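You operate a simulated robot arm through the tools that you are given. There is no shell and no other tool. Be economical: measure what you need, move in short steps, check, and stop when the job is done.

Carry out the task below with a simulated two-armed robot. There is one attempt and no reset: what you move stays moved.

TASK
Hold the red pack steady, press its test button, then charge it till full.
Fine: use the bay over the blue switch; switch on only with the pack in, and off at the end.

The check looks at the end state, three seconds after you hand in, the way a careful person would. Anything else that was tipped, shoved, dropped, spilled or broken makes it a failure.

THE ROBOT
Two 6-joint arms with two-finger parallel grippers on one trunk, on a base that drives. Base frame: it is fixed to the floor where the robot stands at the start and does not move with it; the origin is under the middle of the robot, x ahead of it, y to its left, z up; the surface under the hand at the start is at about z = 800. Units: mm, degrees, N and s.
The left shoulder is at the start at [280, 185, 1055], the right one opposite. With the tool pointing down near the work surface each hand reaches from about 560 to 940 mm from the robot's upright axis, wherever it stands, measured 20 degrees to its own side. Places, roughly: bay over the blue switch [500, 400, 800]; blue bay display [400, 400, 900]; blue charger switch [400, 400, 800]; orange charger switch [400, 300, 800]. Payload 1.57 kg a hand.
The TCP of each hand is the grasp point between the finger pads, 30 mm short of the fingertips. In the tool frame z runs along the fingers and y along their closing line. Largest opening 80 mm; finger width 17, thickness 12; the body of the gripper, 40 by 82 mm, starts 80 mm behind the TCP.
Orientation is told as [roll, pitch, yaw] about the base's x, y, z axes, in that order, counted from this pose: with the fingers straight down and closing along the base's y, the tool's x points along the base's -x, its y along +y and its z along -z.

THE INTERFACE
- The arms move only by the tool step_arm. It takes "left_commands", "right_commands" or both (then of equal length, played together; a hand with none holds still); each is a list of rows, each an object of numbers (a shift or turn left out is 0, a gripper value left out holds the last): "tx", "ty", "tz": the shift along the base's x, y, z in units of 500 mm (1.0 is 500 mm); "ax", "ay", "az": the turn, a rotation vector about the base's x, y, z in units of 120 degrees (1.0 is 120 degrees). In form: [{"tx": .., "ty": .., "tz": .., "ax": .., "ay": .., "az": ..}, ...]. A call has 1 to 20 rows; each row is the pose to reach, as a shift and turn from the pose commanded when the call began. "left_grip" and "right_grip" are, for a hand that has rows, the gripper command, from -1 (fully open) to 1 (shut), values between in proportion, set as the call begins (left out, the last holds). A call with a number of a shift or a turn outside -1 to 1 is refused whole. Each row takes 0.2 s and may step no farther than 50 mm and 8.6 degrees from the row before; otherwise, or with a gripper value out of range, the whole call is refused. A pose out of reach is approached as far as the arm can. The call stops where the force on the tool passes 50 N (or 10 N more than at its start, if that is more) or the arm is blocked; 0.2 s more then pass. Each finger travels about 153 mm/s and halts on what it meets, pressing with about 40 N; the grip force reading is that of the motor and also rises with nothing between the fingers. The clock runs only during rows and for 0.2 s after the last one: add rows that repeat a pose to give the fingers time. The reply holds the time, the measured pose of the TCP, the force on the tool along the base axes, the opening and the grip force, in the units named above and with some noise, with the torque about the TCP (base axes, N m) and any sound that the robot's microphone picked up, and new pictures: "views" is both (left out), scene, wrist or none (wrist: the cameras of the hands that moved).
- Cameras (640 x 400 px; columns grow to the right, rows downward): "scene" is now at [225.3, 20.8, 1478.2]; the picture's right is [0.30, -0.95, 0.00], its down [-0.82, -0.26, -0.52] and it looks along [0.49, 0.16, -0.86] (base axes); focal length 252 px, centre (320, 200). "left" rides on the left gripper at [72, 7, -122] in its tool frame; the picture's right is [-0.09, 1.00, 0.00], its down [-0.84, -0.08, -0.54] and it looks along [-0.54, -0.05, 0.84] (tool axes); focal length 238 px, centre (320, 200). "right" rides on the right gripper at [72, -7, -122] in its tool frame; the picture's right is [0.09, 1.00, 0.00], its down [-0.84, 0.08, -0.54] and it looks along [-0.54, 0.05, 0.84] (tool axes); focal length 238 px, centre (320, 200).
- slide_trunk(by): slides the trunk up (or, below 0, down) by that many mm; the arms and the scene camera ride with it, the base frame stays. It gives what a move gives, with no picture.
- drive_base(legs): drives the robot by 1 to 6 legs, each [ahead, turn to the left] in mm and degrees, along the robot's own axes; the way and the turn of a leg run together, so that a leg with both is an arc; at most 1500 mm and 180 degrees a leg. The arms and the cameras ride along, it lands a little off, and it stops where it bumps. It gives what a move gives, and a new picture of the scene camera.
- aim_head(pan, tilt): turns the head with the scene camera to pan (to the left, within 86 degrees either way) and tilt (down, from -29 to 69), counted from straight ahead of the robot. It gives what a move gives, and a new picture of the scene camera.
- probe_pixels(camera, pixels): for up to 12 pixels [column, row] of the newest picture of that camera ("zoom" is the newest enlarged one), the place [x, y, z] in the base frame of the surface seen there, good to about 2 mm. No time passes.
- enlarge(camera, box): a new picture of the part [left, top, right, bottom] of that camera's present view, enlarged. No time passes.
- hand_in(): hands the job in; it is judged then, once.

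Work in short steps. Measure before you move; look again where a grasp or a placing could have gone wrong, and mend it. You have 80 turns and 260 pictures in all, those below and enlarged ones among them. Open the grippers and draw the arms clear of the work before you hand the job in, unless the task says otherwise; then end with one line.

The tools are called by a JSON object that holds its "api" and its "payload". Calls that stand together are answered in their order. step_arm: Moves the arms, as the interface text tells. Its arguments: {"type":"object","properties":{"left_commands":{"type":"array","items":{"type":"object","properties":{"tx":{"type":"number"},"ty":{"type":"number"},"tz":{"type":"number"},"ax":{"type":"number"},"ay":{"type":"number"},"az":{"type":"number"}}}},"left_grip":{"type":"number"},"right_commands":{"type":"array","items":{"type":"object","properties":{"tx":{"type":"number"},"ty":{"type":"number"},"tz":{"type":"number"},"ax":{"type":"number"},"ay":{"type":"number"},"az":{"type":"number"}}}},"right_grip":{"type":"number"},"views":{"type":"string","enum":["both","scene","wrist","none"]}},"required":[]} The other tools are called the same way: slide_trunk (by) slides the trunk up or down; drive_base (legs) drives the base; aim_head (pan, tilt) turns the head that bears the scene camera; probe_pixels (camera, pixels) gives the place of the surface under pixels of a picture; enlarge (camera, box) takes an enlarged picture of a part of a camera's view; hand_in () hands the job in.

At the start:

```text
t: 0.0
left_tcp_pos: [447.2, 412.3, 1108.1]
left_ee_rot: [0.0, 0.0, 0.0]
left_force: [0.1, 0.5, 0.2]
left_wrist_torque: [0.01, 0.04, 0.01]
left_opening: 80.3
left_grasp_force: 0.0
right_tcp_pos: [602.3, -95.6, 1160.1]
right_ee_rot: [0.1, -0.1, -0.1]
right_force: [0.0, 0.0, -0.1]
right_wrist_torque: [0.0, 0.01, -0.04]
right_opening: 80.0
right_grasp_force: 0.1
trunk travel left (down, up): [-750.0, 240.0]
robot x, y, heading: [-2.7, 0.8, -0.1]
head pan, tilt: [17.4, 58.8]
```

scene: 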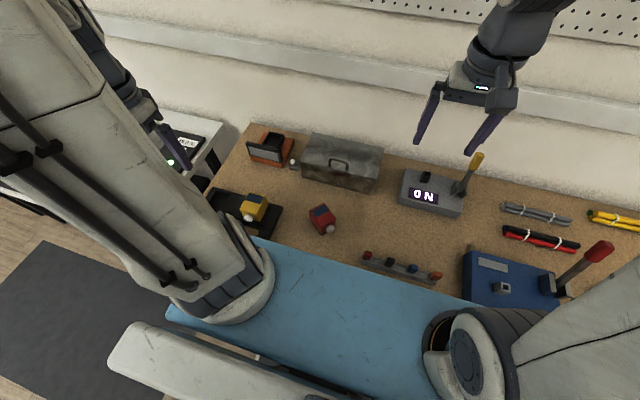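
right: 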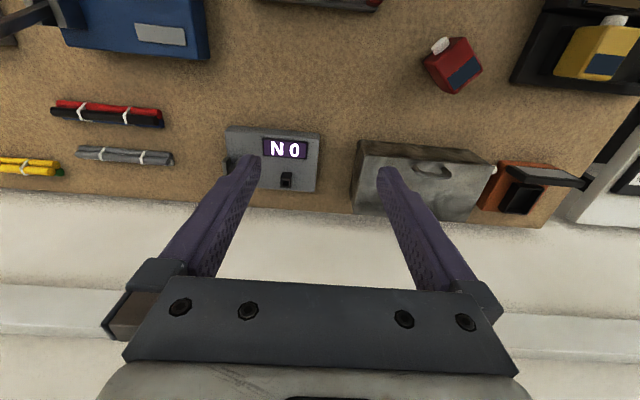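
left: 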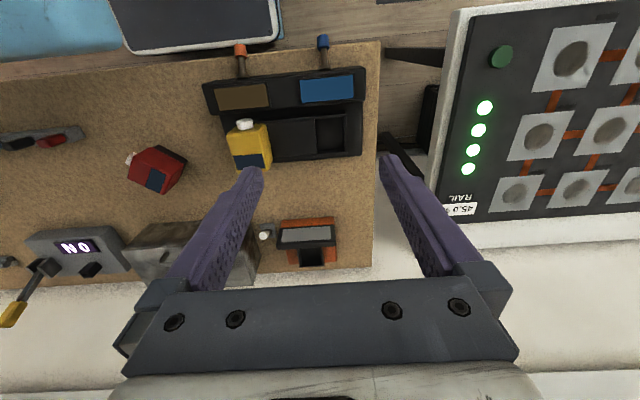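

The left picture shows the charger (orange switch ~(240,50), blue switch ~(322,42)), a yellow pack in the orange-side bay, and the red pack at (155,170). I enlarge both and probe.

{"api": "enlarge", "payload": {"camera": "left", "box": [190, 20, 390, 200]}}

{"api": "enlarge", "payload": {"camera": "left", "box": [100, 120, 220, 220]}}

{"api": "probe_pixels", "payload": {"camera": "left", "pixels": [[240, 48], [322, 40], [242, 97], [328, 88], [290, 135], [332, 133], [245, 125], [250, 140], [133, 160], [155, 165], [158, 180], [150, 210]]}}

```text
2.22 times, centred on (290, 110) of left
```

zoom: 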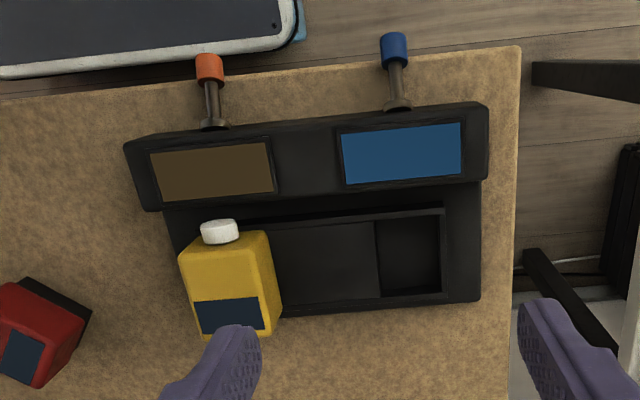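

```text
4.00 times, centred on (160, 170) of left
```

zoom: 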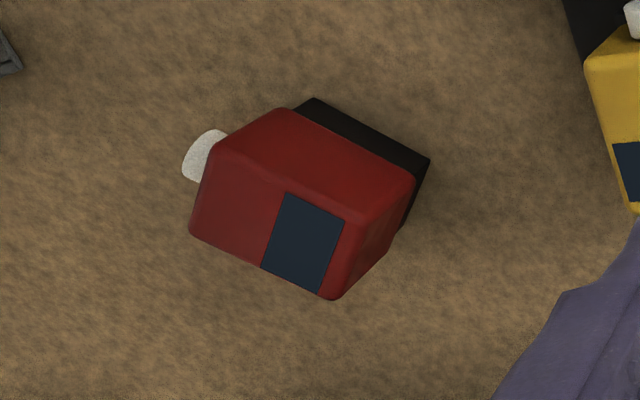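

```text
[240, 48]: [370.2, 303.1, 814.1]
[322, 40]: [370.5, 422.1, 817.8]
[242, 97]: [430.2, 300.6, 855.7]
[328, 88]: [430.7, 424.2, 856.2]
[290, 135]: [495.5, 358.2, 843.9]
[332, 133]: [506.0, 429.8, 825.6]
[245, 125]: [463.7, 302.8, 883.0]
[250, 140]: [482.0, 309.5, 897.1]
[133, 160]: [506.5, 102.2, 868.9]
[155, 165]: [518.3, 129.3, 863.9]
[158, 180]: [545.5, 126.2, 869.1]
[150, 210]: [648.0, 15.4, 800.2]
```

I need a better look at the red pack and the blue bay from the other cameras.

{"api": "enlarge", "payload": {"camera": "scene", "box": [200, 120, 400, 245]}}

{"api": "enlarge", "payload": {"camera": "right", "box": [400, 0, 640, 150]}}

{"api": "enlarge", "payload": {"camera": "left", "box": [260, 90, 380, 170]}}

```text
3.20 times, centred on (300, 182) of scene
```

zoom: 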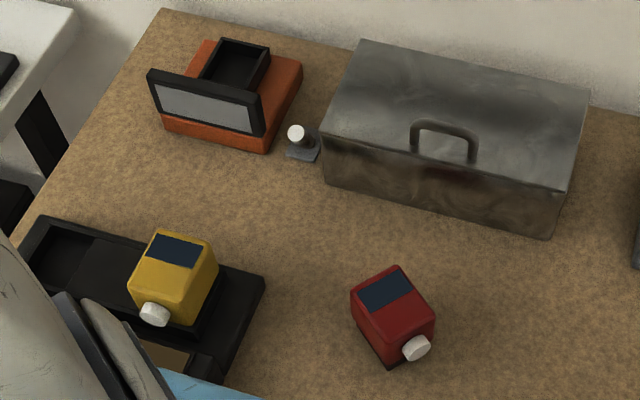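

```text
2.67 times, centred on (520, 75) of right
```

zoom: 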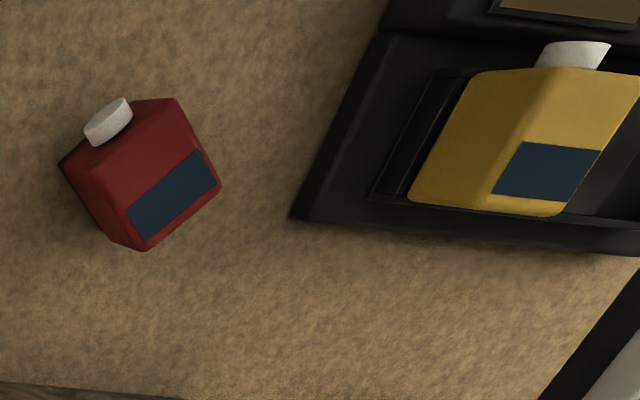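

```text
5.00 times, centred on (320, 130) of left
```

zoom: 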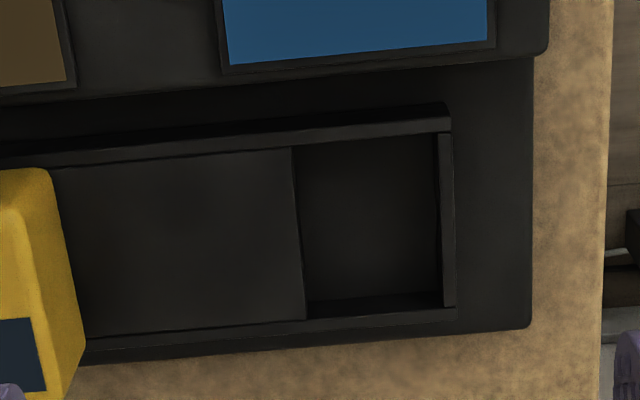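

I measure the blue bay recess edges and rims in this zoom.

{"api": "probe_pixels", "payload": {"camera": "zoom", "pixels": [[315, 160], [425, 150], [325, 285], [430, 280], [375, 220], [280, 160], [290, 310], [445, 210], [380, 127], [380, 320], [120, 240], [500, 250]]}}

{"api": "enlarge", "payload": {"camera": "scene", "box": [295, 190, 355, 245]}}

```text
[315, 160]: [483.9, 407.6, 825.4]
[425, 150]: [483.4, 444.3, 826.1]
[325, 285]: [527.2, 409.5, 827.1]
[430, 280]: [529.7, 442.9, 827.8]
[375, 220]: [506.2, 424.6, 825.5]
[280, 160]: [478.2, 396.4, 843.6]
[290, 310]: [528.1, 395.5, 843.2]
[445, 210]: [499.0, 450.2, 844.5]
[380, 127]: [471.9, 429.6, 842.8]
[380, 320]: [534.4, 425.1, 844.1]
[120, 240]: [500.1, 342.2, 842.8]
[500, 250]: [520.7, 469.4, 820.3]
```

```text
7.27 times, centred on (325, 218) of scene
```

zoom: 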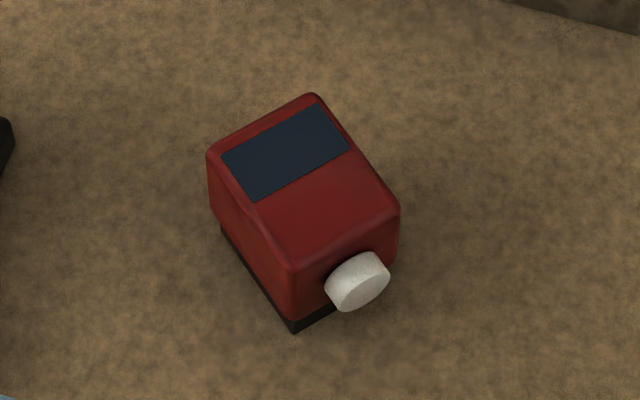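

I measure the red pack's corners, button and base in this zoom.

{"api": "probe_pixels", "payload": {"camera": "zoom", "pixels": [[215, 155], [312, 103], [390, 210], [290, 262], [357, 280], [302, 185], [213, 200], [298, 300], [294, 325], [385, 250], [260, 285], [340, 275]]}}

{"api": "probe_pixels", "payload": {"camera": "left", "pixels": [[245, 124], [235, 138], [262, 135], [268, 165], [240, 167], [252, 158]]}}

```text
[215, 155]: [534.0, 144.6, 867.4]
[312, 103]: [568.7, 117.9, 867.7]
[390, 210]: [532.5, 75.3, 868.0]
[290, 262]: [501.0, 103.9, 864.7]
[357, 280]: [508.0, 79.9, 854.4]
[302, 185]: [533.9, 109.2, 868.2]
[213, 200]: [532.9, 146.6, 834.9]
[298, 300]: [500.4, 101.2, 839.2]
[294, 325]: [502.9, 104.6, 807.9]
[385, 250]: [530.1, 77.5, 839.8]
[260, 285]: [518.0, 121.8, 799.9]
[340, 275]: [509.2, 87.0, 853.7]
```

```text
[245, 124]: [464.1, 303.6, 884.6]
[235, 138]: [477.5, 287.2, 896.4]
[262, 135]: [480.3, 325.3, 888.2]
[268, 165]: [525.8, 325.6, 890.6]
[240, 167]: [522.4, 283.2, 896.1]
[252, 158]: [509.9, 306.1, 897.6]
```

The red pack is about 43 wide × 54 long × 68 high, centred at (534,110), with its button facing direction (-0.64,-0.77); a left yaw of about 50° grips its sides. I shift the right hand away and bring the left one above the pack.

{"api": "step_arm", "payload": {"left_commands": [{"tx": 0.0174, "ty": -0.0604, "tz": -0.031, "az": 0.0417}, {"tx": 0.0348, "ty": -0.1208, "tz": -0.062, "az": 0.0834}, {"tx": 0.0522, "ty": -0.1812, "tz": -0.093, "az": 0.125}, {"tx": 0.0696, "ty": -0.2416, "tz": -0.124, "az": 0.1667}, {"tx": 0.087, "ty": -0.302, "tz": -0.155, "az": 0.2083}, {"tx": 0.1044, "ty": -0.3624, "tz": -0.186, "az": 0.25}, {"tx": 0.1218, "ty": -0.4228, "tz": -0.217, "az": 0.2917}, {"tx": 0.1392, "ty": -0.4832, "tz": -0.248, "az": 0.3333}, {"tx": 0.1566, "ty": -0.5436, "tz": -0.279, "az": 0.375}, {"tx": 0.174, "ty": -0.604, "tz": -0.31, "az": 0.4167}, {"tx": 0.174, "ty": -0.604, "tz": -0.31, "az": 0.4167}], "right_commands": [{"ty": -0.04}, {"ty": -0.08}, {"ty": -0.12}, {"ty": -0.16}, {"ty": -0.2}, {"ty": -0.2}, {"ty": -0.2}, {"ty": -0.2}, {"ty": -0.2}, {"ty": -0.2}, {"ty": -0.2}], "left_grip": -1, "right_grip": 1}}

```text
t: 2.4
left_tcp_pos: [537.7, 110.3, 952.7]
left_ee_rot: [0.0, 0.1, 50.0]
left_force: [-0.4, 0.4, -0.1]
left_wrist_torque: [-0.01, 0.01, 0.02]
left_opening: 79.7
left_grasp_force: 0.1
left hand out of reach, approached as far as the arm can: row 6, 7
right_tcp_pos: [602.8, -194.3, 1159.3]
right_ee_rot: [0.0, 0.0, 0.0]
right_force: [-0.9, -0.2, 0.3]
right_wrist_torque: [-0.01, -0.01, 0.01]
right_opening: 0.0
right_grasp_force: 21.3
trunk travel left (down, up): [-750.0, 240.0]
robot x, y, heading: [3.7, 0.3, -0.1]
head pan, tilt: [17.4, 58.8]
```

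scene: 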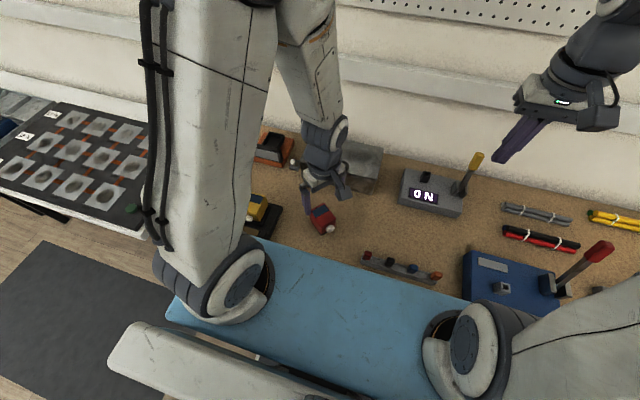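
right: 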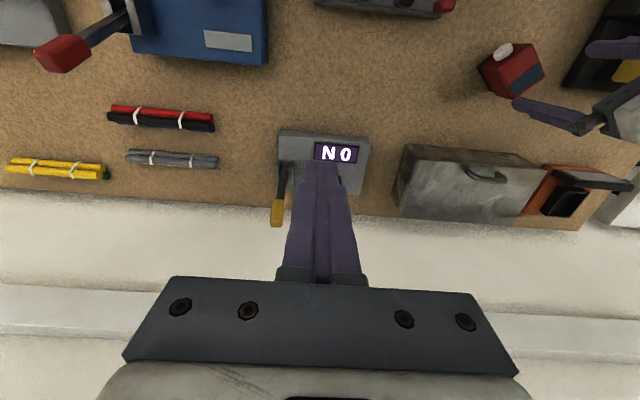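
left: 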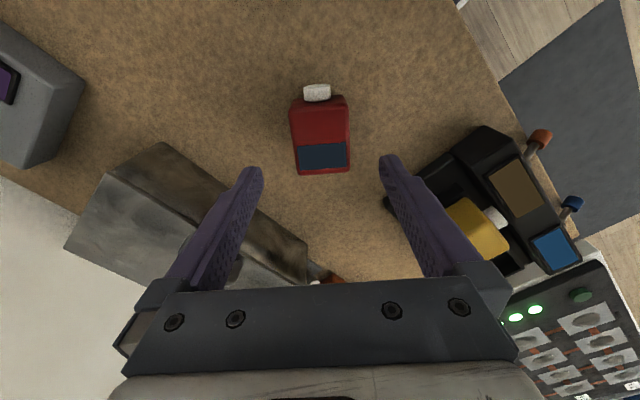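

The left hand is above the pack with the pack nicely aligned at (320,140). I probe corners for a precise centre and check the toolbox clearance.

{"api": "enlarge", "payload": {"camera": "left", "box": [260, 70, 380, 190]}}

{"api": "probe_pixels", "payload": {"camera": "left", "pixels": [[294, 112], [346, 108], [298, 171], [346, 168], [320, 150], [317, 92], [160, 145], [305, 265], [322, 157]]}}

```text
3.33 times, centred on (320, 130) of left
```

zoom: 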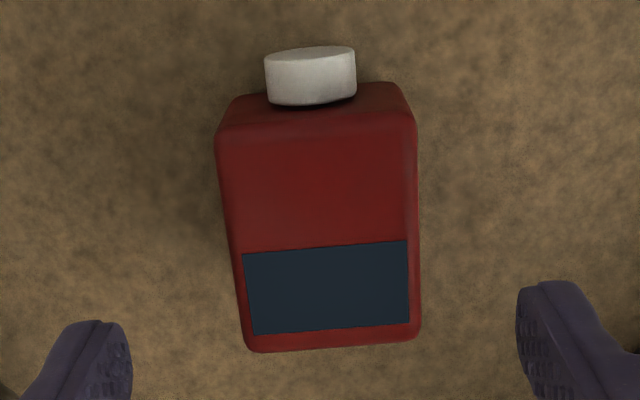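

```text
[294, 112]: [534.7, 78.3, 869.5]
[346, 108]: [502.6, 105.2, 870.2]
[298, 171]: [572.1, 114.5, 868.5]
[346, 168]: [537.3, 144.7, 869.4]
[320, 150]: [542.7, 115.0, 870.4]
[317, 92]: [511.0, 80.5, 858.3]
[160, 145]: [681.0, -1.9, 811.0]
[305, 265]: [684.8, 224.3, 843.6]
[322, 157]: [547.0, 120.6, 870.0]
```

Pack centre is (536.7,110.7), matching the TCP within 1 mm and yaw within ~1°. I lower to z≈853 and then close.

{"api": "step_arm", "payload": {"left_commands": [{"tz": -0.05}, {"tz": -0.1}, {"tz": -0.15}, {"tz": -0.18}, {"tz": -0.198}, {"tz": -0.198}], "views": "wrist"}}

{"api": "step_arm", "payload": {"left_commands": [{}, {}, {}], "left_grip": 0.5, "views": "wrist"}}

```text
t: 3.8
left_tcp_pos: [534.7, 109.0, 854.5]
left_ee_rot: [0.0, 0.0, 50.0]
left_force: [0.6, 0.7, -0.7]
left_wrist_torque: [-0.02, 0.0, 0.02]
left_opening: 79.8
left_grasp_force: 0.1
right_tcp_pos: [602.8, -196.3, 1159.2]
right_ee_rot: [0.0, 0.0, 0.0]
right_force: [-0.5, 0.2, 0.3]
right_wrist_torque: [0.0, 0.0, -0.02]
right_opening: 0.1
right_grasp_force: 21.0
trunk travel left (down, up): [-750.0, 240.0]
robot x, y, heading: [2.0, -1.4, -0.2]
head pan, tilt: [17.4, 58.8]
```

left: 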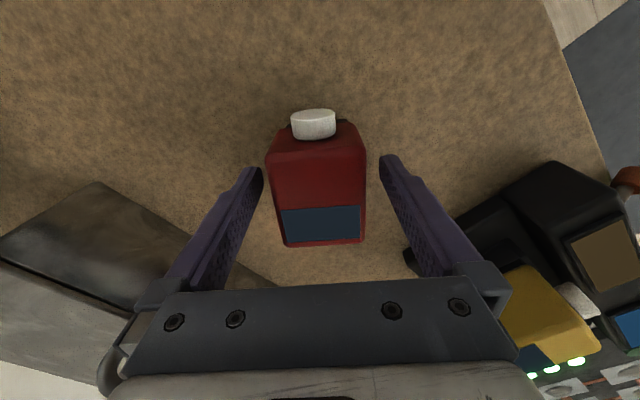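

```text
t: 4.6
left_tcp_pos: [535.0, 109.7, 855.6]
left_ee_rot: [0.0, 0.0, 50.0]
left_force: [0.6, -1.0, -0.4]
left_wrist_torque: [0.01, -0.06, 0.01]
left_opening: 51.6
left_grasp_force: 39.9
right_tcp_pos: [602.9, -195.0, 1159.7]
right_ee_rot: [-0.1, 0.0, 0.0]
right_force: [0.5, -0.4, 0.1]
right_wrist_torque: [0.02, 0.0, 0.0]
right_opening: 0.0
right_grasp_force: 21.3
trunk travel left (down, up): [-750.0, 240.0]
robot x, y, heading: [-1.7, 0.5, 0.2]
head pan, tilt: [17.4, 58.8]
```

left: 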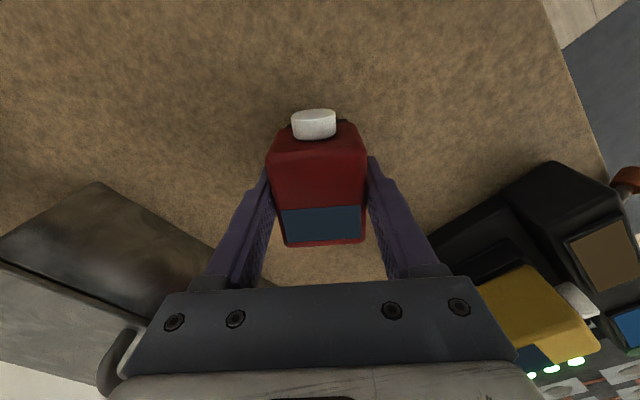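

The pack is gripped (51.6 mm, 40 N). I lift it 75 mm and turn it so that the button faces the right hand (-y), at about (580,170).

{"api": "step_arm", "payload": {"left_commands": [{"tz": 0.05}, {"tz": 0.1}, {"tz": 0.15, "tx": 0.015, "ty": 0.02, "az": 0.055}, {"tz": 0.15, "tx": 0.03, "ty": 0.04, "az": 0.11}, {"tz": 0.15, "tx": 0.045, "ty": 0.06, "az": 0.165}, {"tz": 0.15, "tx": 0.06, "ty": 0.08, "az": 0.22}, {"tz": 0.15, "tx": 0.075, "ty": 0.1, "az": 0.275}, {"tz": 0.15, "tx": 0.09, "ty": 0.12, "az": 0.333}, {"tz": 0.15, "tx": 0.09, "ty": 0.12, "az": 0.333}]}}

```text
t: 6.6
left_tcp_pos: [581.7, 170.3, 930.9]
left_ee_rot: [-0.1, 0.0, 90.1]
left_force: [0.0, 0.2, -2.8]
left_wrist_torque: [0.02, 0.02, -0.01]
left_opening: 51.7
left_grasp_force: 40.4
right_tcp_pos: [601.2, -196.1, 1159.1]
right_ee_rot: [-0.1, -0.1, 0.1]
right_force: [0.3, 0.4, -0.1]
right_wrist_torque: [-0.01, -0.01, 0.0]
right_opening: 0.3
right_grasp_force: 21.6
trunk travel left (down, up): [-750.0, 240.0]
robot x, y, heading: [-4.4, 0.9, -0.0]
head pan, tilt: [17.4, 58.8]
```

scene: 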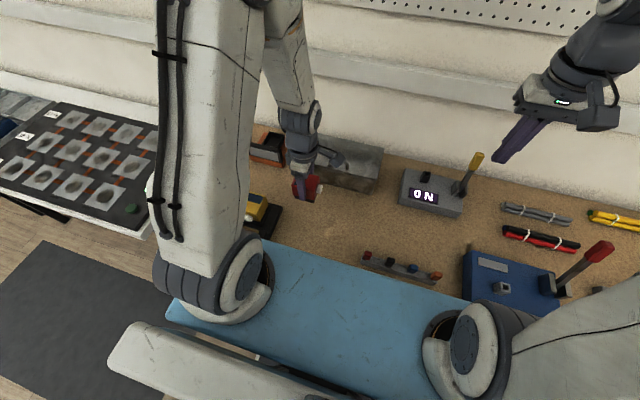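
left: 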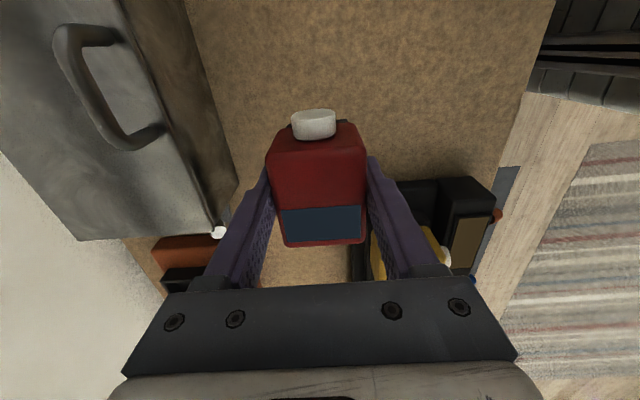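

Pack is held with the button facing -y. I probe the button, and the toolbox for clearance.

{"api": "probe_pixels", "payload": {"camera": "left", "pixels": [[313, 115], [313, 127], [313, 135], [295, 127], [333, 125], [320, 170], [230, 180], [140, 140], [180, 110], [200, 215]]}}

{"api": "enlarge", "payload": {"camera": "left", "box": [250, 90, 390, 190]}}

```text
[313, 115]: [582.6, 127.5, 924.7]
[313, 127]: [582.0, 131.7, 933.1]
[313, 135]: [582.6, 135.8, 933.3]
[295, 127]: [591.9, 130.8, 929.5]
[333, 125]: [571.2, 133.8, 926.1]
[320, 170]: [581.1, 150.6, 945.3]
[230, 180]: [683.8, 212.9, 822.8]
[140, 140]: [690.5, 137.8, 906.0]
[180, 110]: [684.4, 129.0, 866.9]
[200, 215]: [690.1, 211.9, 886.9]
```

```text
4.00 times, centred on (320, 140) of left
```

zoom: 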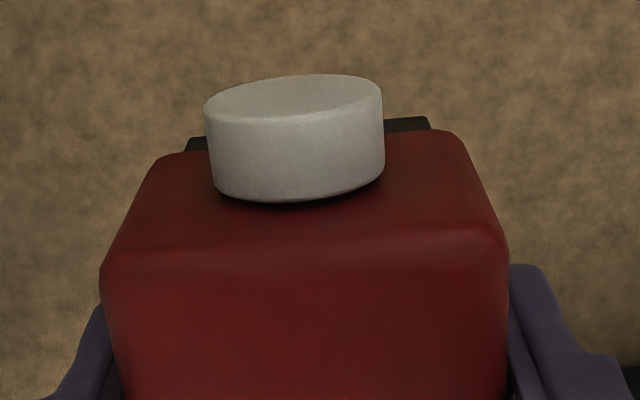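

Button face is at y≈127.5, centre (582, ·, 922), radius ≈11. I swing the closed right hand to point along +y, stopping 57 mm short of contact.

{"api": "step_arm", "payload": {"right_commands": [{"tx": -0.003, "ty": 0.034, "tz": -0.034, "ax": 0.0536}, {"tx": -0.006, "ty": 0.067, "tz": -0.068, "ax": 0.107}, {"tx": -0.009, "ty": 0.101, "tz": -0.102, "ax": 0.161}, {"tx": -0.012, "ty": 0.135, "tz": -0.135, "ax": 0.214}, {"tx": -0.015, "ty": 0.169, "tz": -0.169, "ax": 0.268}, {"tx": -0.018, "ty": 0.202, "tz": -0.203, "ax": 0.321}, {"tx": -0.021, "ty": 0.236, "tz": -0.237, "ax": 0.375}, {"tx": -0.024, "ty": 0.27, "tz": -0.271, "ax": 0.429}, {"tx": -0.027, "ty": 0.303, "tz": -0.305, "ax": 0.482}, {"tx": -0.03, "ty": 0.337, "tz": -0.339, "ax": 0.536}, {"tx": -0.033, "ty": 0.371, "tz": -0.372, "ax": 0.589}, {"tx": -0.036, "ty": 0.405, "tz": -0.406, "ax": 0.643}, {"tx": -0.039, "ty": 0.438, "tz": -0.44, "ax": 0.696}, {"tx": -0.042, "ty": 0.472, "tz": -0.474, "ax": 0.75}, {"tx": -0.042, "ty": 0.472, "tz": -0.474, "ax": 0.75}]}}

```text
t: 9.8
left_tcp_pos: [580.5, 171.1, 930.0]
left_ee_rot: [0.1, 0.0, 90.0]
left_force: [0.3, 0.5, -4.2]
left_wrist_torque: [0.03, 0.0, -0.01]
left_opening: 51.7
left_grasp_force: 39.7
right_tcp_pos: [580.2, 39.5, 922.7]
right_ee_rot: [90.1, 0.0, -0.1]
right_force: [0.3, 0.1, -1.2]
right_wrist_torque: [-0.01, -0.02, 0.01]
right_opening: 0.0
right_grasp_force: 21.8
trunk travel left (down, up): [-750.0, 240.0]
robot x, y, heading: [-0.3, -2.0, 0.1]
head pan, tilt: [17.4, 58.8]
```

scene: 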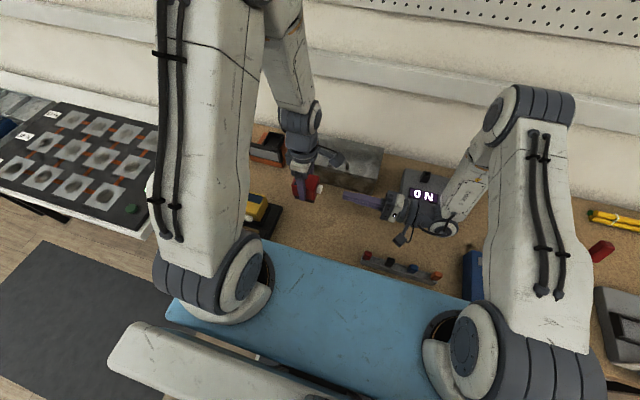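
right: 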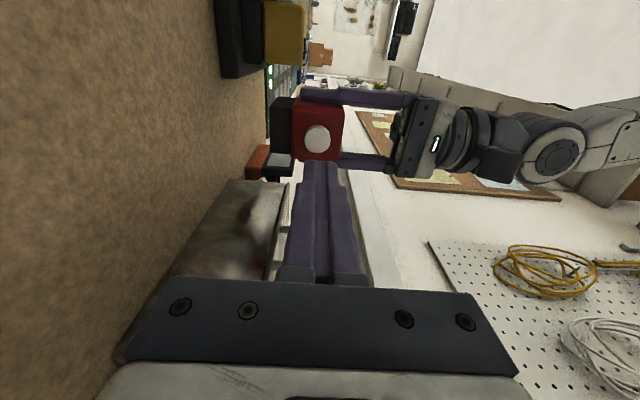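

Right fingers line up with the button at (317,138) in the right view. I probe to confirm, and zoom.

{"api": "probe_pixels", "payload": {"camera": "right", "pixels": [[317, 138], [307, 138], [327, 138], [317, 128], [317, 149], [300, 130], [283, 130]]}}

{"api": "enlarge", "payload": {"camera": "right", "box": [250, 80, 390, 180]}}

```text
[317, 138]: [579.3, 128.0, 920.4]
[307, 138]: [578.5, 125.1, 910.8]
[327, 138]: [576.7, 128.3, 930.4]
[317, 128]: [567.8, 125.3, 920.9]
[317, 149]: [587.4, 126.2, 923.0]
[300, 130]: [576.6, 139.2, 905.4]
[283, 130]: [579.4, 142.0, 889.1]
```

```text
4.00 times, centred on (320, 130) of right
```

zoom: 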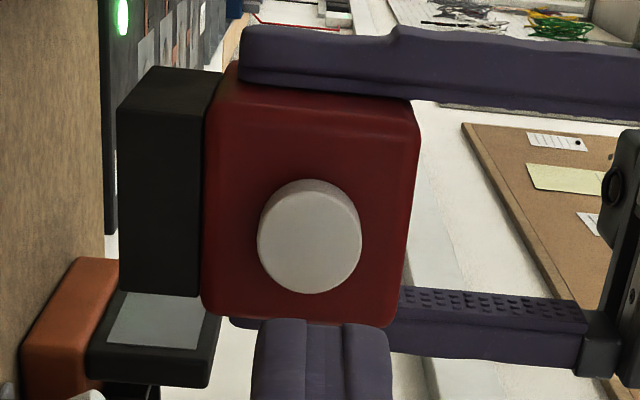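

Button centre (578.5,126.5,920.5) agrees. I advance to light contact and then a few mm beyond.

{"api": "step_arm", "payload": {"right_commands": [{"ty": 0.04, "tz": -0.003}, {"ty": 0.08, "tz": -0.003}, {"ty": 0.104, "tz": -0.003}, {"ty": 0.11, "tz": -0.003}, {"ty": 0.114, "tz": -0.003}, {"ty": 0.118, "tz": -0.003}, {"ty": 0.122, "tz": -0.003}]}}

```text
t: 11.4
left_tcp_pos: [580.7, 168.8, 931.0]
left_ee_rot: [0.0, 0.0, 90.0]
left_force: [0.6, 2.1, -2.7]
left_wrist_torque: [-0.02, 0.01, -0.01]
left_opening: 51.7
left_grasp_force: 40.1
right_tcp_pos: [579.7, 100.5, 922.1]
right_ee_rot: [89.9, 0.0, 0.1]
right_force: [0.2, -1.8, -0.5]
right_wrist_torque: [0.0, 0.02, -0.02]
right_opening: 0.2
right_grasp_force: 21.6
trunk travel left (down, up): [-750.0, 240.0]
robot x, y, heading: [-1.7, 2.3, 0.1]
head pan, tilt: [17.4, 58.8]
```

scene: 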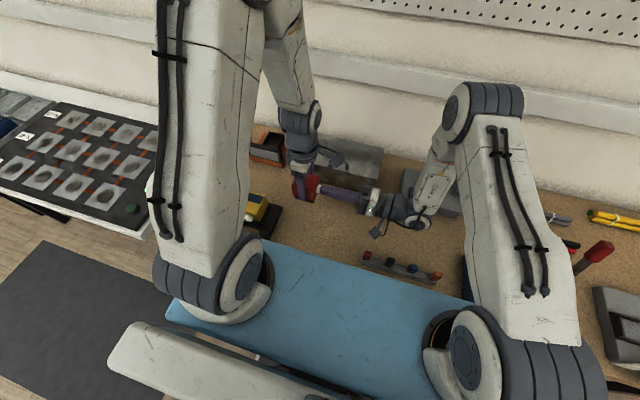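
right: 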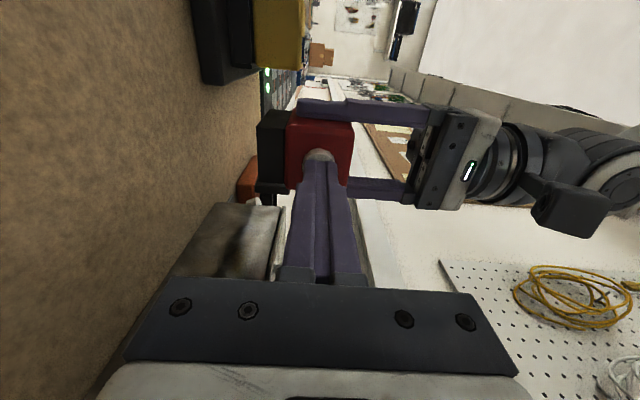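

Contact just made (about 2 N). I press on in 1.5 mm steps and watch the force, sounds and the pack's display.

{"api": "step_arm", "payload": {"right_commands": [{"ty": 0.003}, {"ty": 0.006}, {"ty": 0.009}, {"ty": 0.009}], "left_commands": [{}, {}, {}, {}], "views": "wrist"}}

```text
t: 12.4
left_tcp_pos: [581.0, 170.7, 931.1]
left_ee_rot: [0.0, 0.0, 90.1]
left_force: [-0.7, 21.9, -3.1]
left_wrist_torque: [0.15, -0.04, -0.03]
left_opening: 51.7
left_grasp_force: 39.9
right_tcp_pos: [580.4, 105.3, 922.4]
right_ee_rot: [90.0, 0.0, 0.0]
right_force: [-0.4, -21.7, -0.3]
right_wrist_torque: [-0.01, 0.01, -0.01]
right_opening: 0.0
right_grasp_force: 21.4
trunk travel left (down, up): [-750.0, 240.0]
robot x, y, heading: [1.0, 1.1, 0.1]
head pan, tilt: [17.4, 58.8]
heard: click
```

right: 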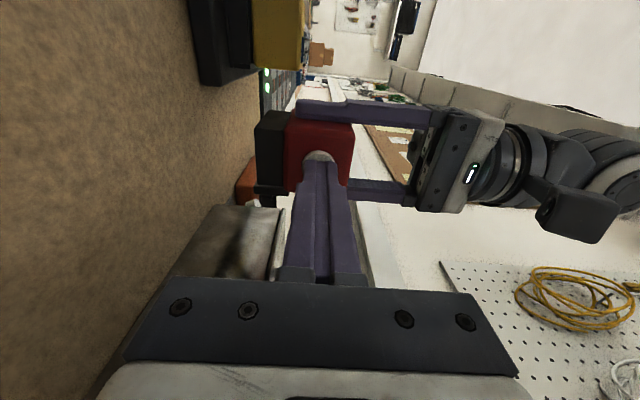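
left: 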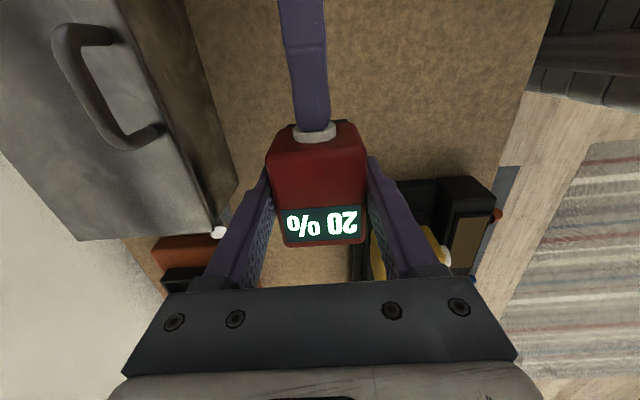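

Click heard and the pack shows 20 %. I withdraw the right hand straight back, then up.

{"api": "step_arm", "payload": {"right_commands": [{"ty": -0.02}, {"ty": -0.1}, {"ty": -0.2}, {"ty": -0.27, "tz": 0.06}, {"ty": -0.33, "tz": 0.14}, {"ty": -0.38, "tz": 0.22}, {"ty": -0.38, "tz": 0.22}], "views": "scene"}}

{"api": "enlarge", "payload": {"camera": "left", "box": [220, 90, 420, 260]}}

```text
t: 14.0
left_tcp_pos: [581.4, 170.4, 929.4]
left_ee_rot: [0.0, 0.1, 90.0]
left_force: [-0.8, -0.3, -3.2]
left_wrist_torque: [-0.03, -0.02, 0.0]
left_opening: 51.5
left_grasp_force: 39.8
right_tcp_pos: [580.4, -85.5, 1033.3]
right_ee_rot: [90.0, 0.0, 0.0]
right_force: [-0.3, 1.0, 1.0]
right_wrist_torque: [-0.03, 0.02, -0.07]
right_opening: 0.0
right_grasp_force: 21.4
trunk travel left (down, up): [-750.0, 240.0]
robot x, y, heading: [0.8, -1.4, -0.0]
head pan, tilt: [17.4, 58.8]
```

scene: 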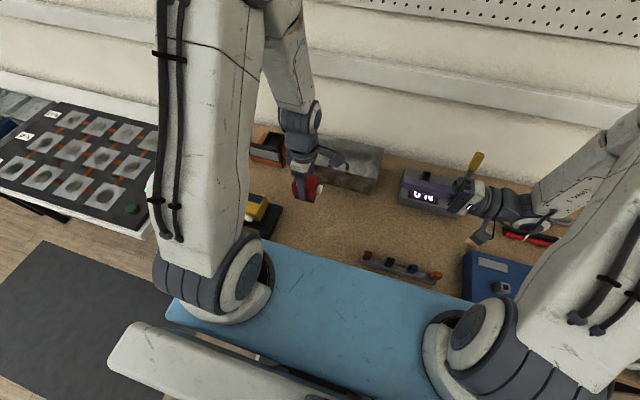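

```text
2.35 times, centred on (320, 175) of left
```

zoom: 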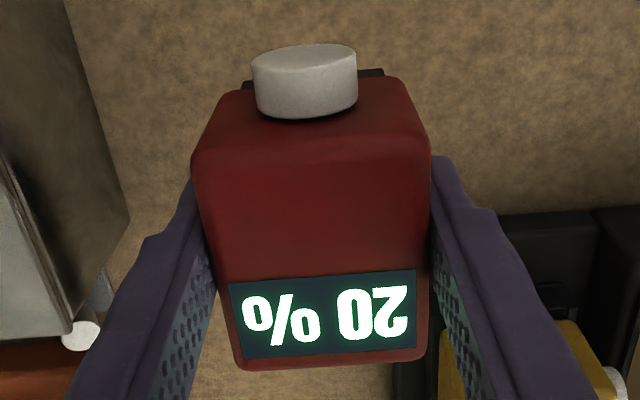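

Right hand is clear. Now I carry the pack, raised, round to (583,420) with yaw 0 so the wrist camera looks down at the blue bay.

{"api": "step_arm", "payload": {"left_commands": [{"tz": 0.06}, {"tz": 0.11}, {"tz": 0.11, "ty": 0.04, "az": -0.06}, {"tz": 0.11, "ty": 0.08, "az": -0.12}, {"tz": 0.11, "ty": 0.12, "az": -0.18}, {"tz": 0.11, "ty": 0.16, "az": -0.24}, {"tz": 0.11, "ty": 0.2, "az": -0.3}, {"tz": 0.11, "ty": 0.24, "az": -0.36}, {"tz": 0.11, "ty": 0.28, "az": -0.42}, {"tz": 0.11, "ty": 0.32, "az": -0.48}, {"tz": 0.11, "ty": 0.36, "az": -0.54}, {"tz": 0.11, "ty": 0.4, "az": -0.6}, {"tz": 0.11, "ty": 0.44, "az": -0.66}, {"tz": 0.11, "ty": 0.48, "az": -0.72}, {"tz": 0.11, "ty": 0.5, "az": -0.75}, {"tz": 0.11, "ty": 0.5, "az": -0.75}]}}

```text
t: 17.4
left_tcp_pos: [580.4, 420.8, 986.3]
left_ee_rot: [0.0, 0.0, 0.0]
left_force: [-0.4, 0.0, -3.1]
left_wrist_torque: [-0.04, 0.02, 0.01]
left_opening: 51.7
left_grasp_force: 39.7
right_tcp_pos: [581.2, -85.1, 1032.6]
right_ee_rot: [90.0, 0.0, 0.0]
right_force: [-0.2, 0.7, 0.6]
right_wrist_torque: [-0.02, 0.01, 0.0]
right_opening: 0.0
right_grasp_force: 20.9
trunk travel left (down, up): [-750.0, 240.0]
robot x, y, heading: [1.8, 1.3, -0.0]
head pan, tilt: [17.4, 58.8]
```

scene: 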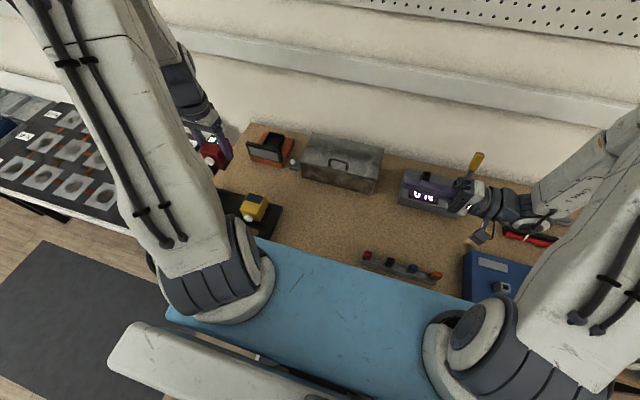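
left: 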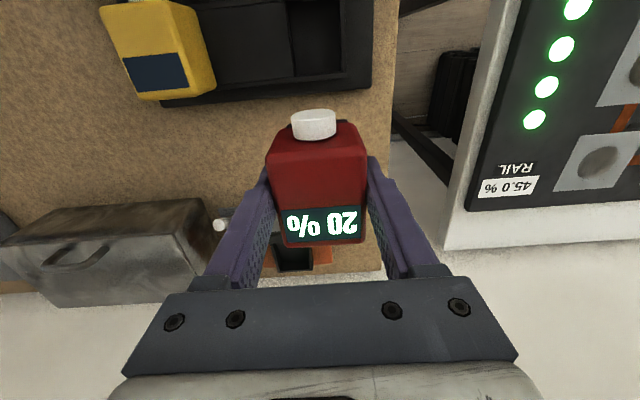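

The bay is at the image top (~(318,40)). I shift 30 mm back to see it entirely.

{"api": "step_arm", "payload": {"left_commands": [{"tx": -0.03}, {"tx": -0.06}, {"tx": -0.06}], "views": "wrist"}}

{"api": "enlarge", "payload": {"camera": "left", "box": [260, 0, 400, 110]}}

```text
t: 18.2
left_tcp_pos: [549.7, 419.6, 985.6]
left_ee_rot: [0.0, 0.0, 0.0]
left_force: [-0.2, -0.7, -4.0]
left_wrist_torque: [0.03, 0.02, 0.0]
left_opening: 51.4
left_grasp_force: 40.3
right_tcp_pos: [581.4, -84.5, 1031.5]
right_ee_rot: [90.1, 0.0, 0.0]
right_force: [-0.1, 0.2, -0.5]
right_wrist_torque: [-0.01, -0.03, -0.03]
right_opening: 0.0
right_grasp_force: 21.7
trunk travel left (down, up): [-750.0, 240.0]
robot x, y, heading: [-4.0, -1.4, 0.0]
head pan, tilt: [17.4, 58.8]
```

left: 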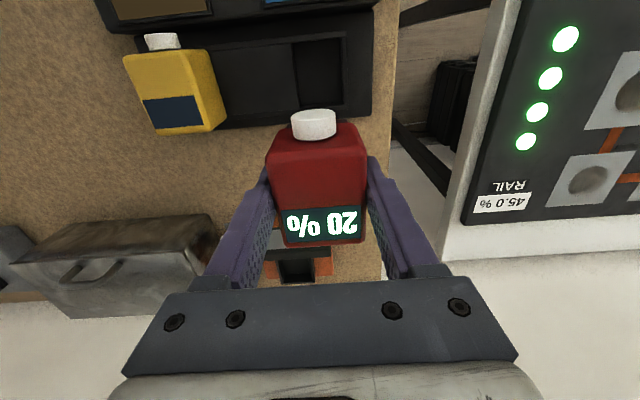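

```text
3.64 times, centred on (330, 55) of left
```

zoom: 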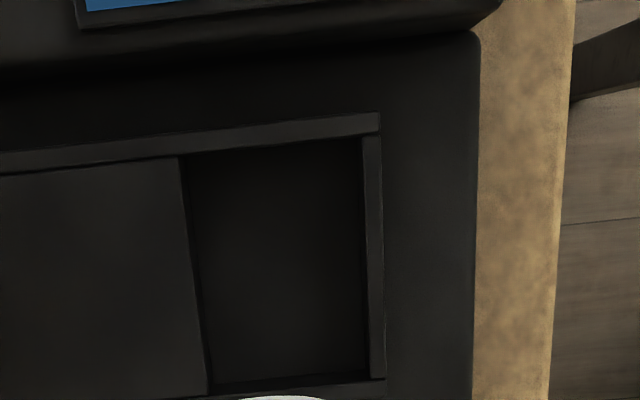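

I probe just inside and outside each edge of the recess for its exact limits.

{"api": "probe_pixels", "payload": {"camera": "zoom", "pixels": [[184, 260], [188, 260], [192, 260], [196, 260], [201, 260], [360, 250], [364, 250], [368, 250], [374, 250], [379, 250], [200, 300], [205, 300]]}}

{"api": "probe_pixels", "payload": {"camera": "zoom", "pixels": [[280, 120], [280, 132], [280, 142], [280, 146], [280, 150], [280, 156], [240, 375], [240, 380], [240, 384], [240, 388], [240, 392], [300, 384]]}}

```text
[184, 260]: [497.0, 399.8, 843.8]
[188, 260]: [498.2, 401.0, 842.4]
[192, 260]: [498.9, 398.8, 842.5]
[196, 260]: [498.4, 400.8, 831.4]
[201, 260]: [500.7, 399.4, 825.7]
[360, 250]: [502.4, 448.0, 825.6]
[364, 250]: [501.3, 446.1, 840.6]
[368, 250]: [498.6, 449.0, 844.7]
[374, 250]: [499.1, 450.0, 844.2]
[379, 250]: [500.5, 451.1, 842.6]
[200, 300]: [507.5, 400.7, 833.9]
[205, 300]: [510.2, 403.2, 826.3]
```

```text
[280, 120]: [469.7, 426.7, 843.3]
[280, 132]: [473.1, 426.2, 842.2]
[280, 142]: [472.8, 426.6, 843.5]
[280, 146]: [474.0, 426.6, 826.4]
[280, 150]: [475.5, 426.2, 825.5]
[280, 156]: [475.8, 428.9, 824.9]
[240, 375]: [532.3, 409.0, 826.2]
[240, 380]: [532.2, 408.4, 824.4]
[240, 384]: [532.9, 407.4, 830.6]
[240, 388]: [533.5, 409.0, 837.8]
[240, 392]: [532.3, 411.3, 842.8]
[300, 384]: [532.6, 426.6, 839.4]
```

Recess spans x≈474–532.5, y≈400.4–447.5 (centre ≈ (503.3, 424)). I now probe the held pack's front and rear edges relative to the TCP.

{"api": "enlarge", "payload": {"camera": "left", "box": [250, 90, 390, 260]}}

{"api": "probe_pixels", "payload": {"camera": "left", "pixels": [[318, 146], [318, 150], [318, 155], [318, 240], [318, 243], [318, 245], [268, 170], [365, 170], [275, 160], [362, 160], [313, 115], [320, 200]]}}

```text
2.35 times, centred on (320, 175) of left
```

zoom: 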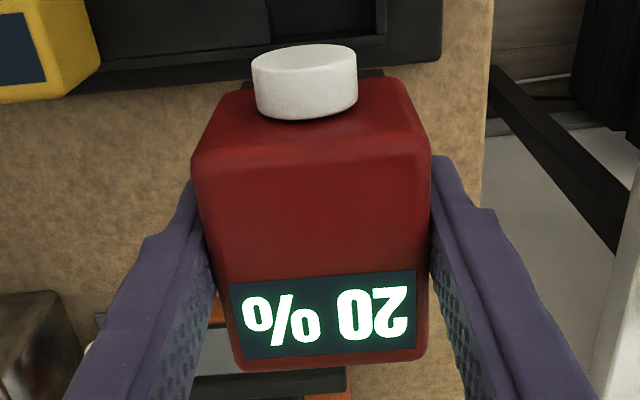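

```text
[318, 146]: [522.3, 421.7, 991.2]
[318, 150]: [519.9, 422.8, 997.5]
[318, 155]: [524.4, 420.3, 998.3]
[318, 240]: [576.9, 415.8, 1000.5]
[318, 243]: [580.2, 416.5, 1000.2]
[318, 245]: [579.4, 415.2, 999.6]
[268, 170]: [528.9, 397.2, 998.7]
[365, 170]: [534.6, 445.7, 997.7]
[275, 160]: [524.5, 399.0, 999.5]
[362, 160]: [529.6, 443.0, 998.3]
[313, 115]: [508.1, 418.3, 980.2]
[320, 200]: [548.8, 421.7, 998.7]
```

The pack is centred on the TCP (length 60, x offset ≈ 0). I move over the bay centre and lower to 7 mm above the rim.

{"api": "step_arm", "payload": {"left_commands": [{"tx": -0.046, "ty": 0.0035}, {"tx": -0.092, "ty": 0.007}, {"tx": -0.092, "ty": 0.007, "tz": -0.06}, {"tx": -0.092, "ty": 0.007, "tz": -0.12}, {"tx": -0.092, "ty": 0.007, "tz": -0.158}, {"tx": -0.092, "ty": 0.007, "tz": -0.158}]}}

{"api": "enlarge", "payload": {"camera": "left", "box": [220, 60, 420, 260]}}

```text
t: 19.6
left_tcp_pos: [503.3, 424.0, 905.3]
left_ee_rot: [0.0, 0.0, 0.1]
left_force: [-0.5, -0.3, -3.9]
left_wrist_torque: [0.0, -0.01, -0.02]
left_opening: 51.6
left_grasp_force: 40.2
right_tcp_pos: [581.9, -85.5, 1032.2]
right_ee_rot: [90.0, -0.1, -0.1]
right_force: [0.4, -0.9, -0.2]
right_wrist_torque: [0.02, -0.02, 0.03]
right_opening: 0.2
right_grasp_force: 21.0
trunk travel left (down, up): [-750.0, 240.0]
robot x, y, heading: [0.3, -2.0, -0.2]
head pan, tilt: [17.4, 58.8]
```

scene: 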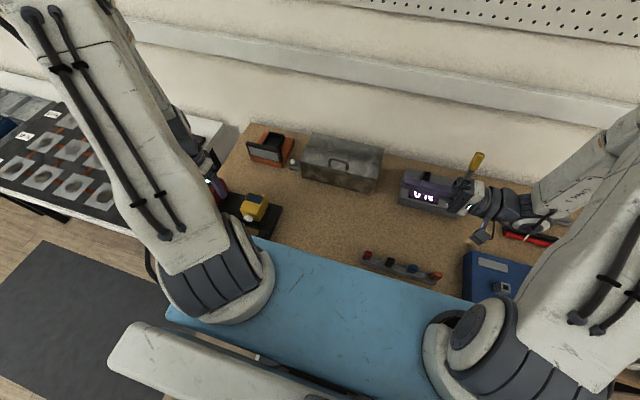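
left: 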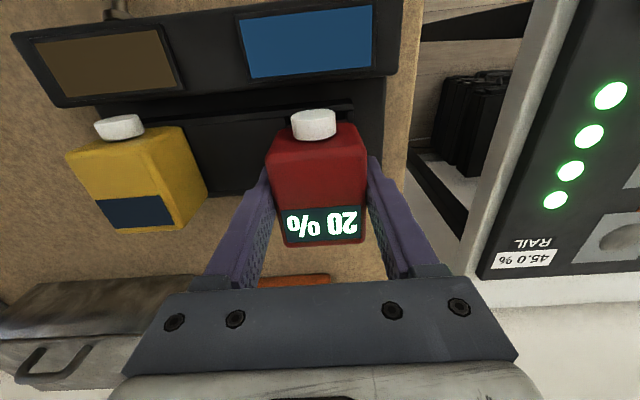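

```text
2.00 times, centred on (320, 160) of left
```

zoom: 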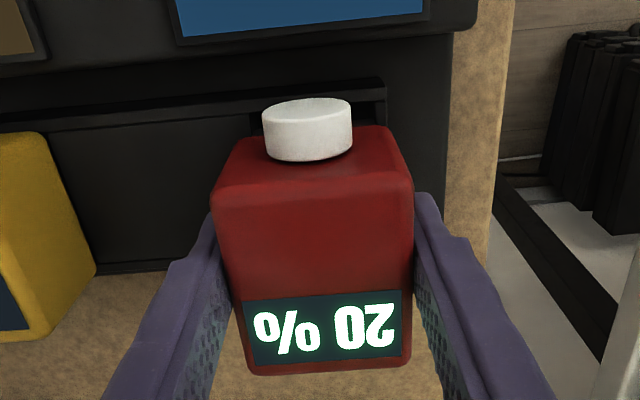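

Aligned over the recess. I lower in small steps toward z≈881, watching force and height.

{"api": "step_arm", "payload": {"left_commands": [{"tz": -0.01}, {"tz": -0.018}, {"tz": -0.024}, {"tz": -0.03}, {"tz": -0.036}, {"tz": -0.036}], "views": "wrist"}}

```text
t: 21.0
left_tcp_pos: [501.7, 421.0, 888.0]
left_ee_rot: [-0.3, 0.2, -0.1]
left_force: [-20.6, 0.6, -1.3]
left_wrist_torque: [-0.06, 0.98, -0.17]
left_opening: 51.8
left_grasp_force: 39.8
right_tcp_pos: [580.7, -84.2, 1032.6]
right_ee_rot: [90.0, 0.0, 0.0]
right_force: [-0.2, -0.6, -0.2]
right_wrist_torque: [0.03, 0.01, 0.01]
right_opening: 0.0
right_grasp_force: 21.1
trunk travel left (down, up): [-750.0, 240.0]
robot x, y, heading: [-0.7, 0.6, 0.2]
head pan, tilt: [17.4, 58.8]
```

left: 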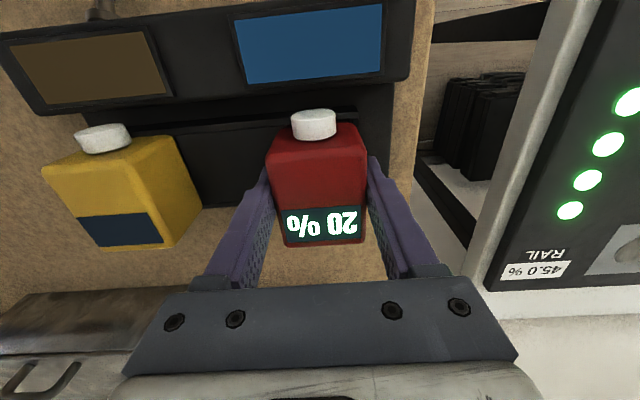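

It has entered the recess (z 888) but the far wall pushes -x with 20 N, so I shift 2.5 mm toward -x and continue down.

{"api": "step_arm", "payload": {"left_commands": [{"tx": -0.003}, {"tx": -0.005}, {"tx": -0.005}], "views": "none"}}

```text
t: 21.8
left_tcp_pos: [502.3, 423.1, 887.7]
left_ee_rot: [0.1, 0.1, -0.1]
left_force: [-13.3, -3.2, -5.7]
left_wrist_torque: [-0.18, 0.68, -0.01]
left_opening: 51.9
left_grasp_force: 39.9
right_tcp_pos: [579.9, -86.7, 1032.3]
right_ee_rot: [90.0, 0.0, 0.0]
right_force: [-0.4, 0.5, 0.0]
right_wrist_torque: [0.01, -0.01, 0.0]
right_opening: 0.0
right_grasp_force: 21.6
trunk travel left (down, up): [-750.0, 240.0]
robot x, y, heading: [-0.1, -0.1, -0.0]
head pan, tilt: [17.4, 58.8]
```

Force fell to 13 N; I shift another 3 mm.

{"api": "step_arm", "payload": {"left_commands": [{"tx": -0.003}, {"tx": -0.006}, {"tx": -0.006}], "views": "none"}}

```text
t: 22.6
left_tcp_pos: [499.8, 423.8, 888.3]
left_ee_rot: [0.3, -0.1, 0.0]
left_force: [-0.1, 0.5, -4.1]
left_wrist_torque: [0.01, 0.02, 0.02]
left_opening: 51.5
left_grasp_force: 40.0
right_tcp_pos: [581.5, -85.2, 1032.2]
right_ee_rot: [90.1, 0.0, 0.0]
right_force: [0.7, 0.0, -0.3]
right_wrist_torque: [-0.03, 0.01, 0.01]
right_opening: 0.0
right_grasp_force: 21.5
trunk travel left (down, up): [-750.0, 240.0]
robot x, y, heading: [1.3, 0.2, -0.2]
head pan, tilt: [17.4, 58.8]
```

Now free. I lower the remaining ~8 mm gently.

{"api": "step_arm", "payload": {"left_commands": [{"tz": -0.004}, {"tz": -0.008}, {"tz": -0.012}, {"tz": -0.016}, {"tz": -0.016}], "views": "wrist"}}

```text
t: 23.8
left_tcp_pos: [499.4, 424.4, 881.6]
left_ee_rot: [0.1, -0.1, 0.0]
left_force: [0.6, -0.8, 25.3]
left_wrist_torque: [-0.49, 0.13, 0.03]
left_opening: 52.0
left_grasp_force: 39.8
right_tcp_pos: [580.5, -84.7, 1033.1]
right_ee_rot: [90.0, 0.0, 0.0]
right_force: [0.4, -0.3, -0.7]
right_wrist_torque: [-0.04, -0.01, 0.03]
right_opening: 0.0
right_grasp_force: 20.9
trunk travel left (down, up): [-750.0, 240.0]
robot x, y, heading: [-0.8, 1.2, -0.1]
head pan, tilt: [17.4, 58.8]
```

left: 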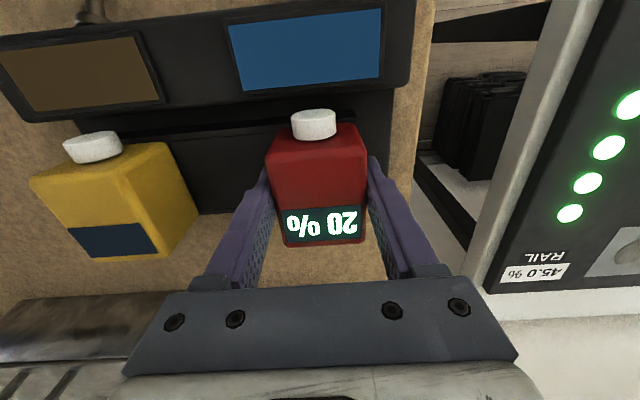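

The floor is met at z≈881 (25 N up), as expected for a seated pack. I check the top heights against the yellow pack, then release.

{"api": "probe_pixels", "payload": {"camera": "left", "pixels": [[318, 165], [285, 175], [350, 175], [318, 195], [150, 170], [110, 190]]}}

{"api": "step_arm", "payload": {"left_commands": [{"tz": 0.006}, {"tz": 0.006}, {"tz": 0.006}], "left_grip": -1, "views": "wrist"}}

```text
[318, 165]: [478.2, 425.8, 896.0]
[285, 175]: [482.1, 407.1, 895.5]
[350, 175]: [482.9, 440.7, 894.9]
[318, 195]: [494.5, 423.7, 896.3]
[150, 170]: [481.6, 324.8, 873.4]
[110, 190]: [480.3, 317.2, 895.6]
```

```text
t: 24.6
left_tcp_pos: [498.4, 424.4, 883.2]
left_ee_rot: [0.0, 0.0, 0.0]
left_force: [-0.4, 0.5, 0.3]
left_wrist_torque: [0.0, 0.0, 0.02]
left_opening: 80.0
left_grasp_force: 0.1
right_tcp_pos: [581.5, -85.2, 1031.7]
right_ee_rot: [90.0, 0.0, 0.0]
right_force: [0.7, 0.1, -0.4]
right_wrist_torque: [-0.01, 0.01, -0.02]
right_opening: 0.0
right_grasp_force: 21.2
trunk travel left (down, up): [-750.0, 240.0]
robot x, y, heading: [-3.5, -0.1, 0.2]
head pan, tilt: [17.4, 58.8]
```

left: 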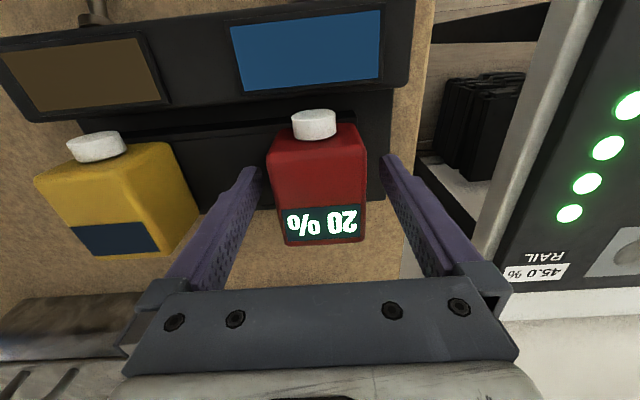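

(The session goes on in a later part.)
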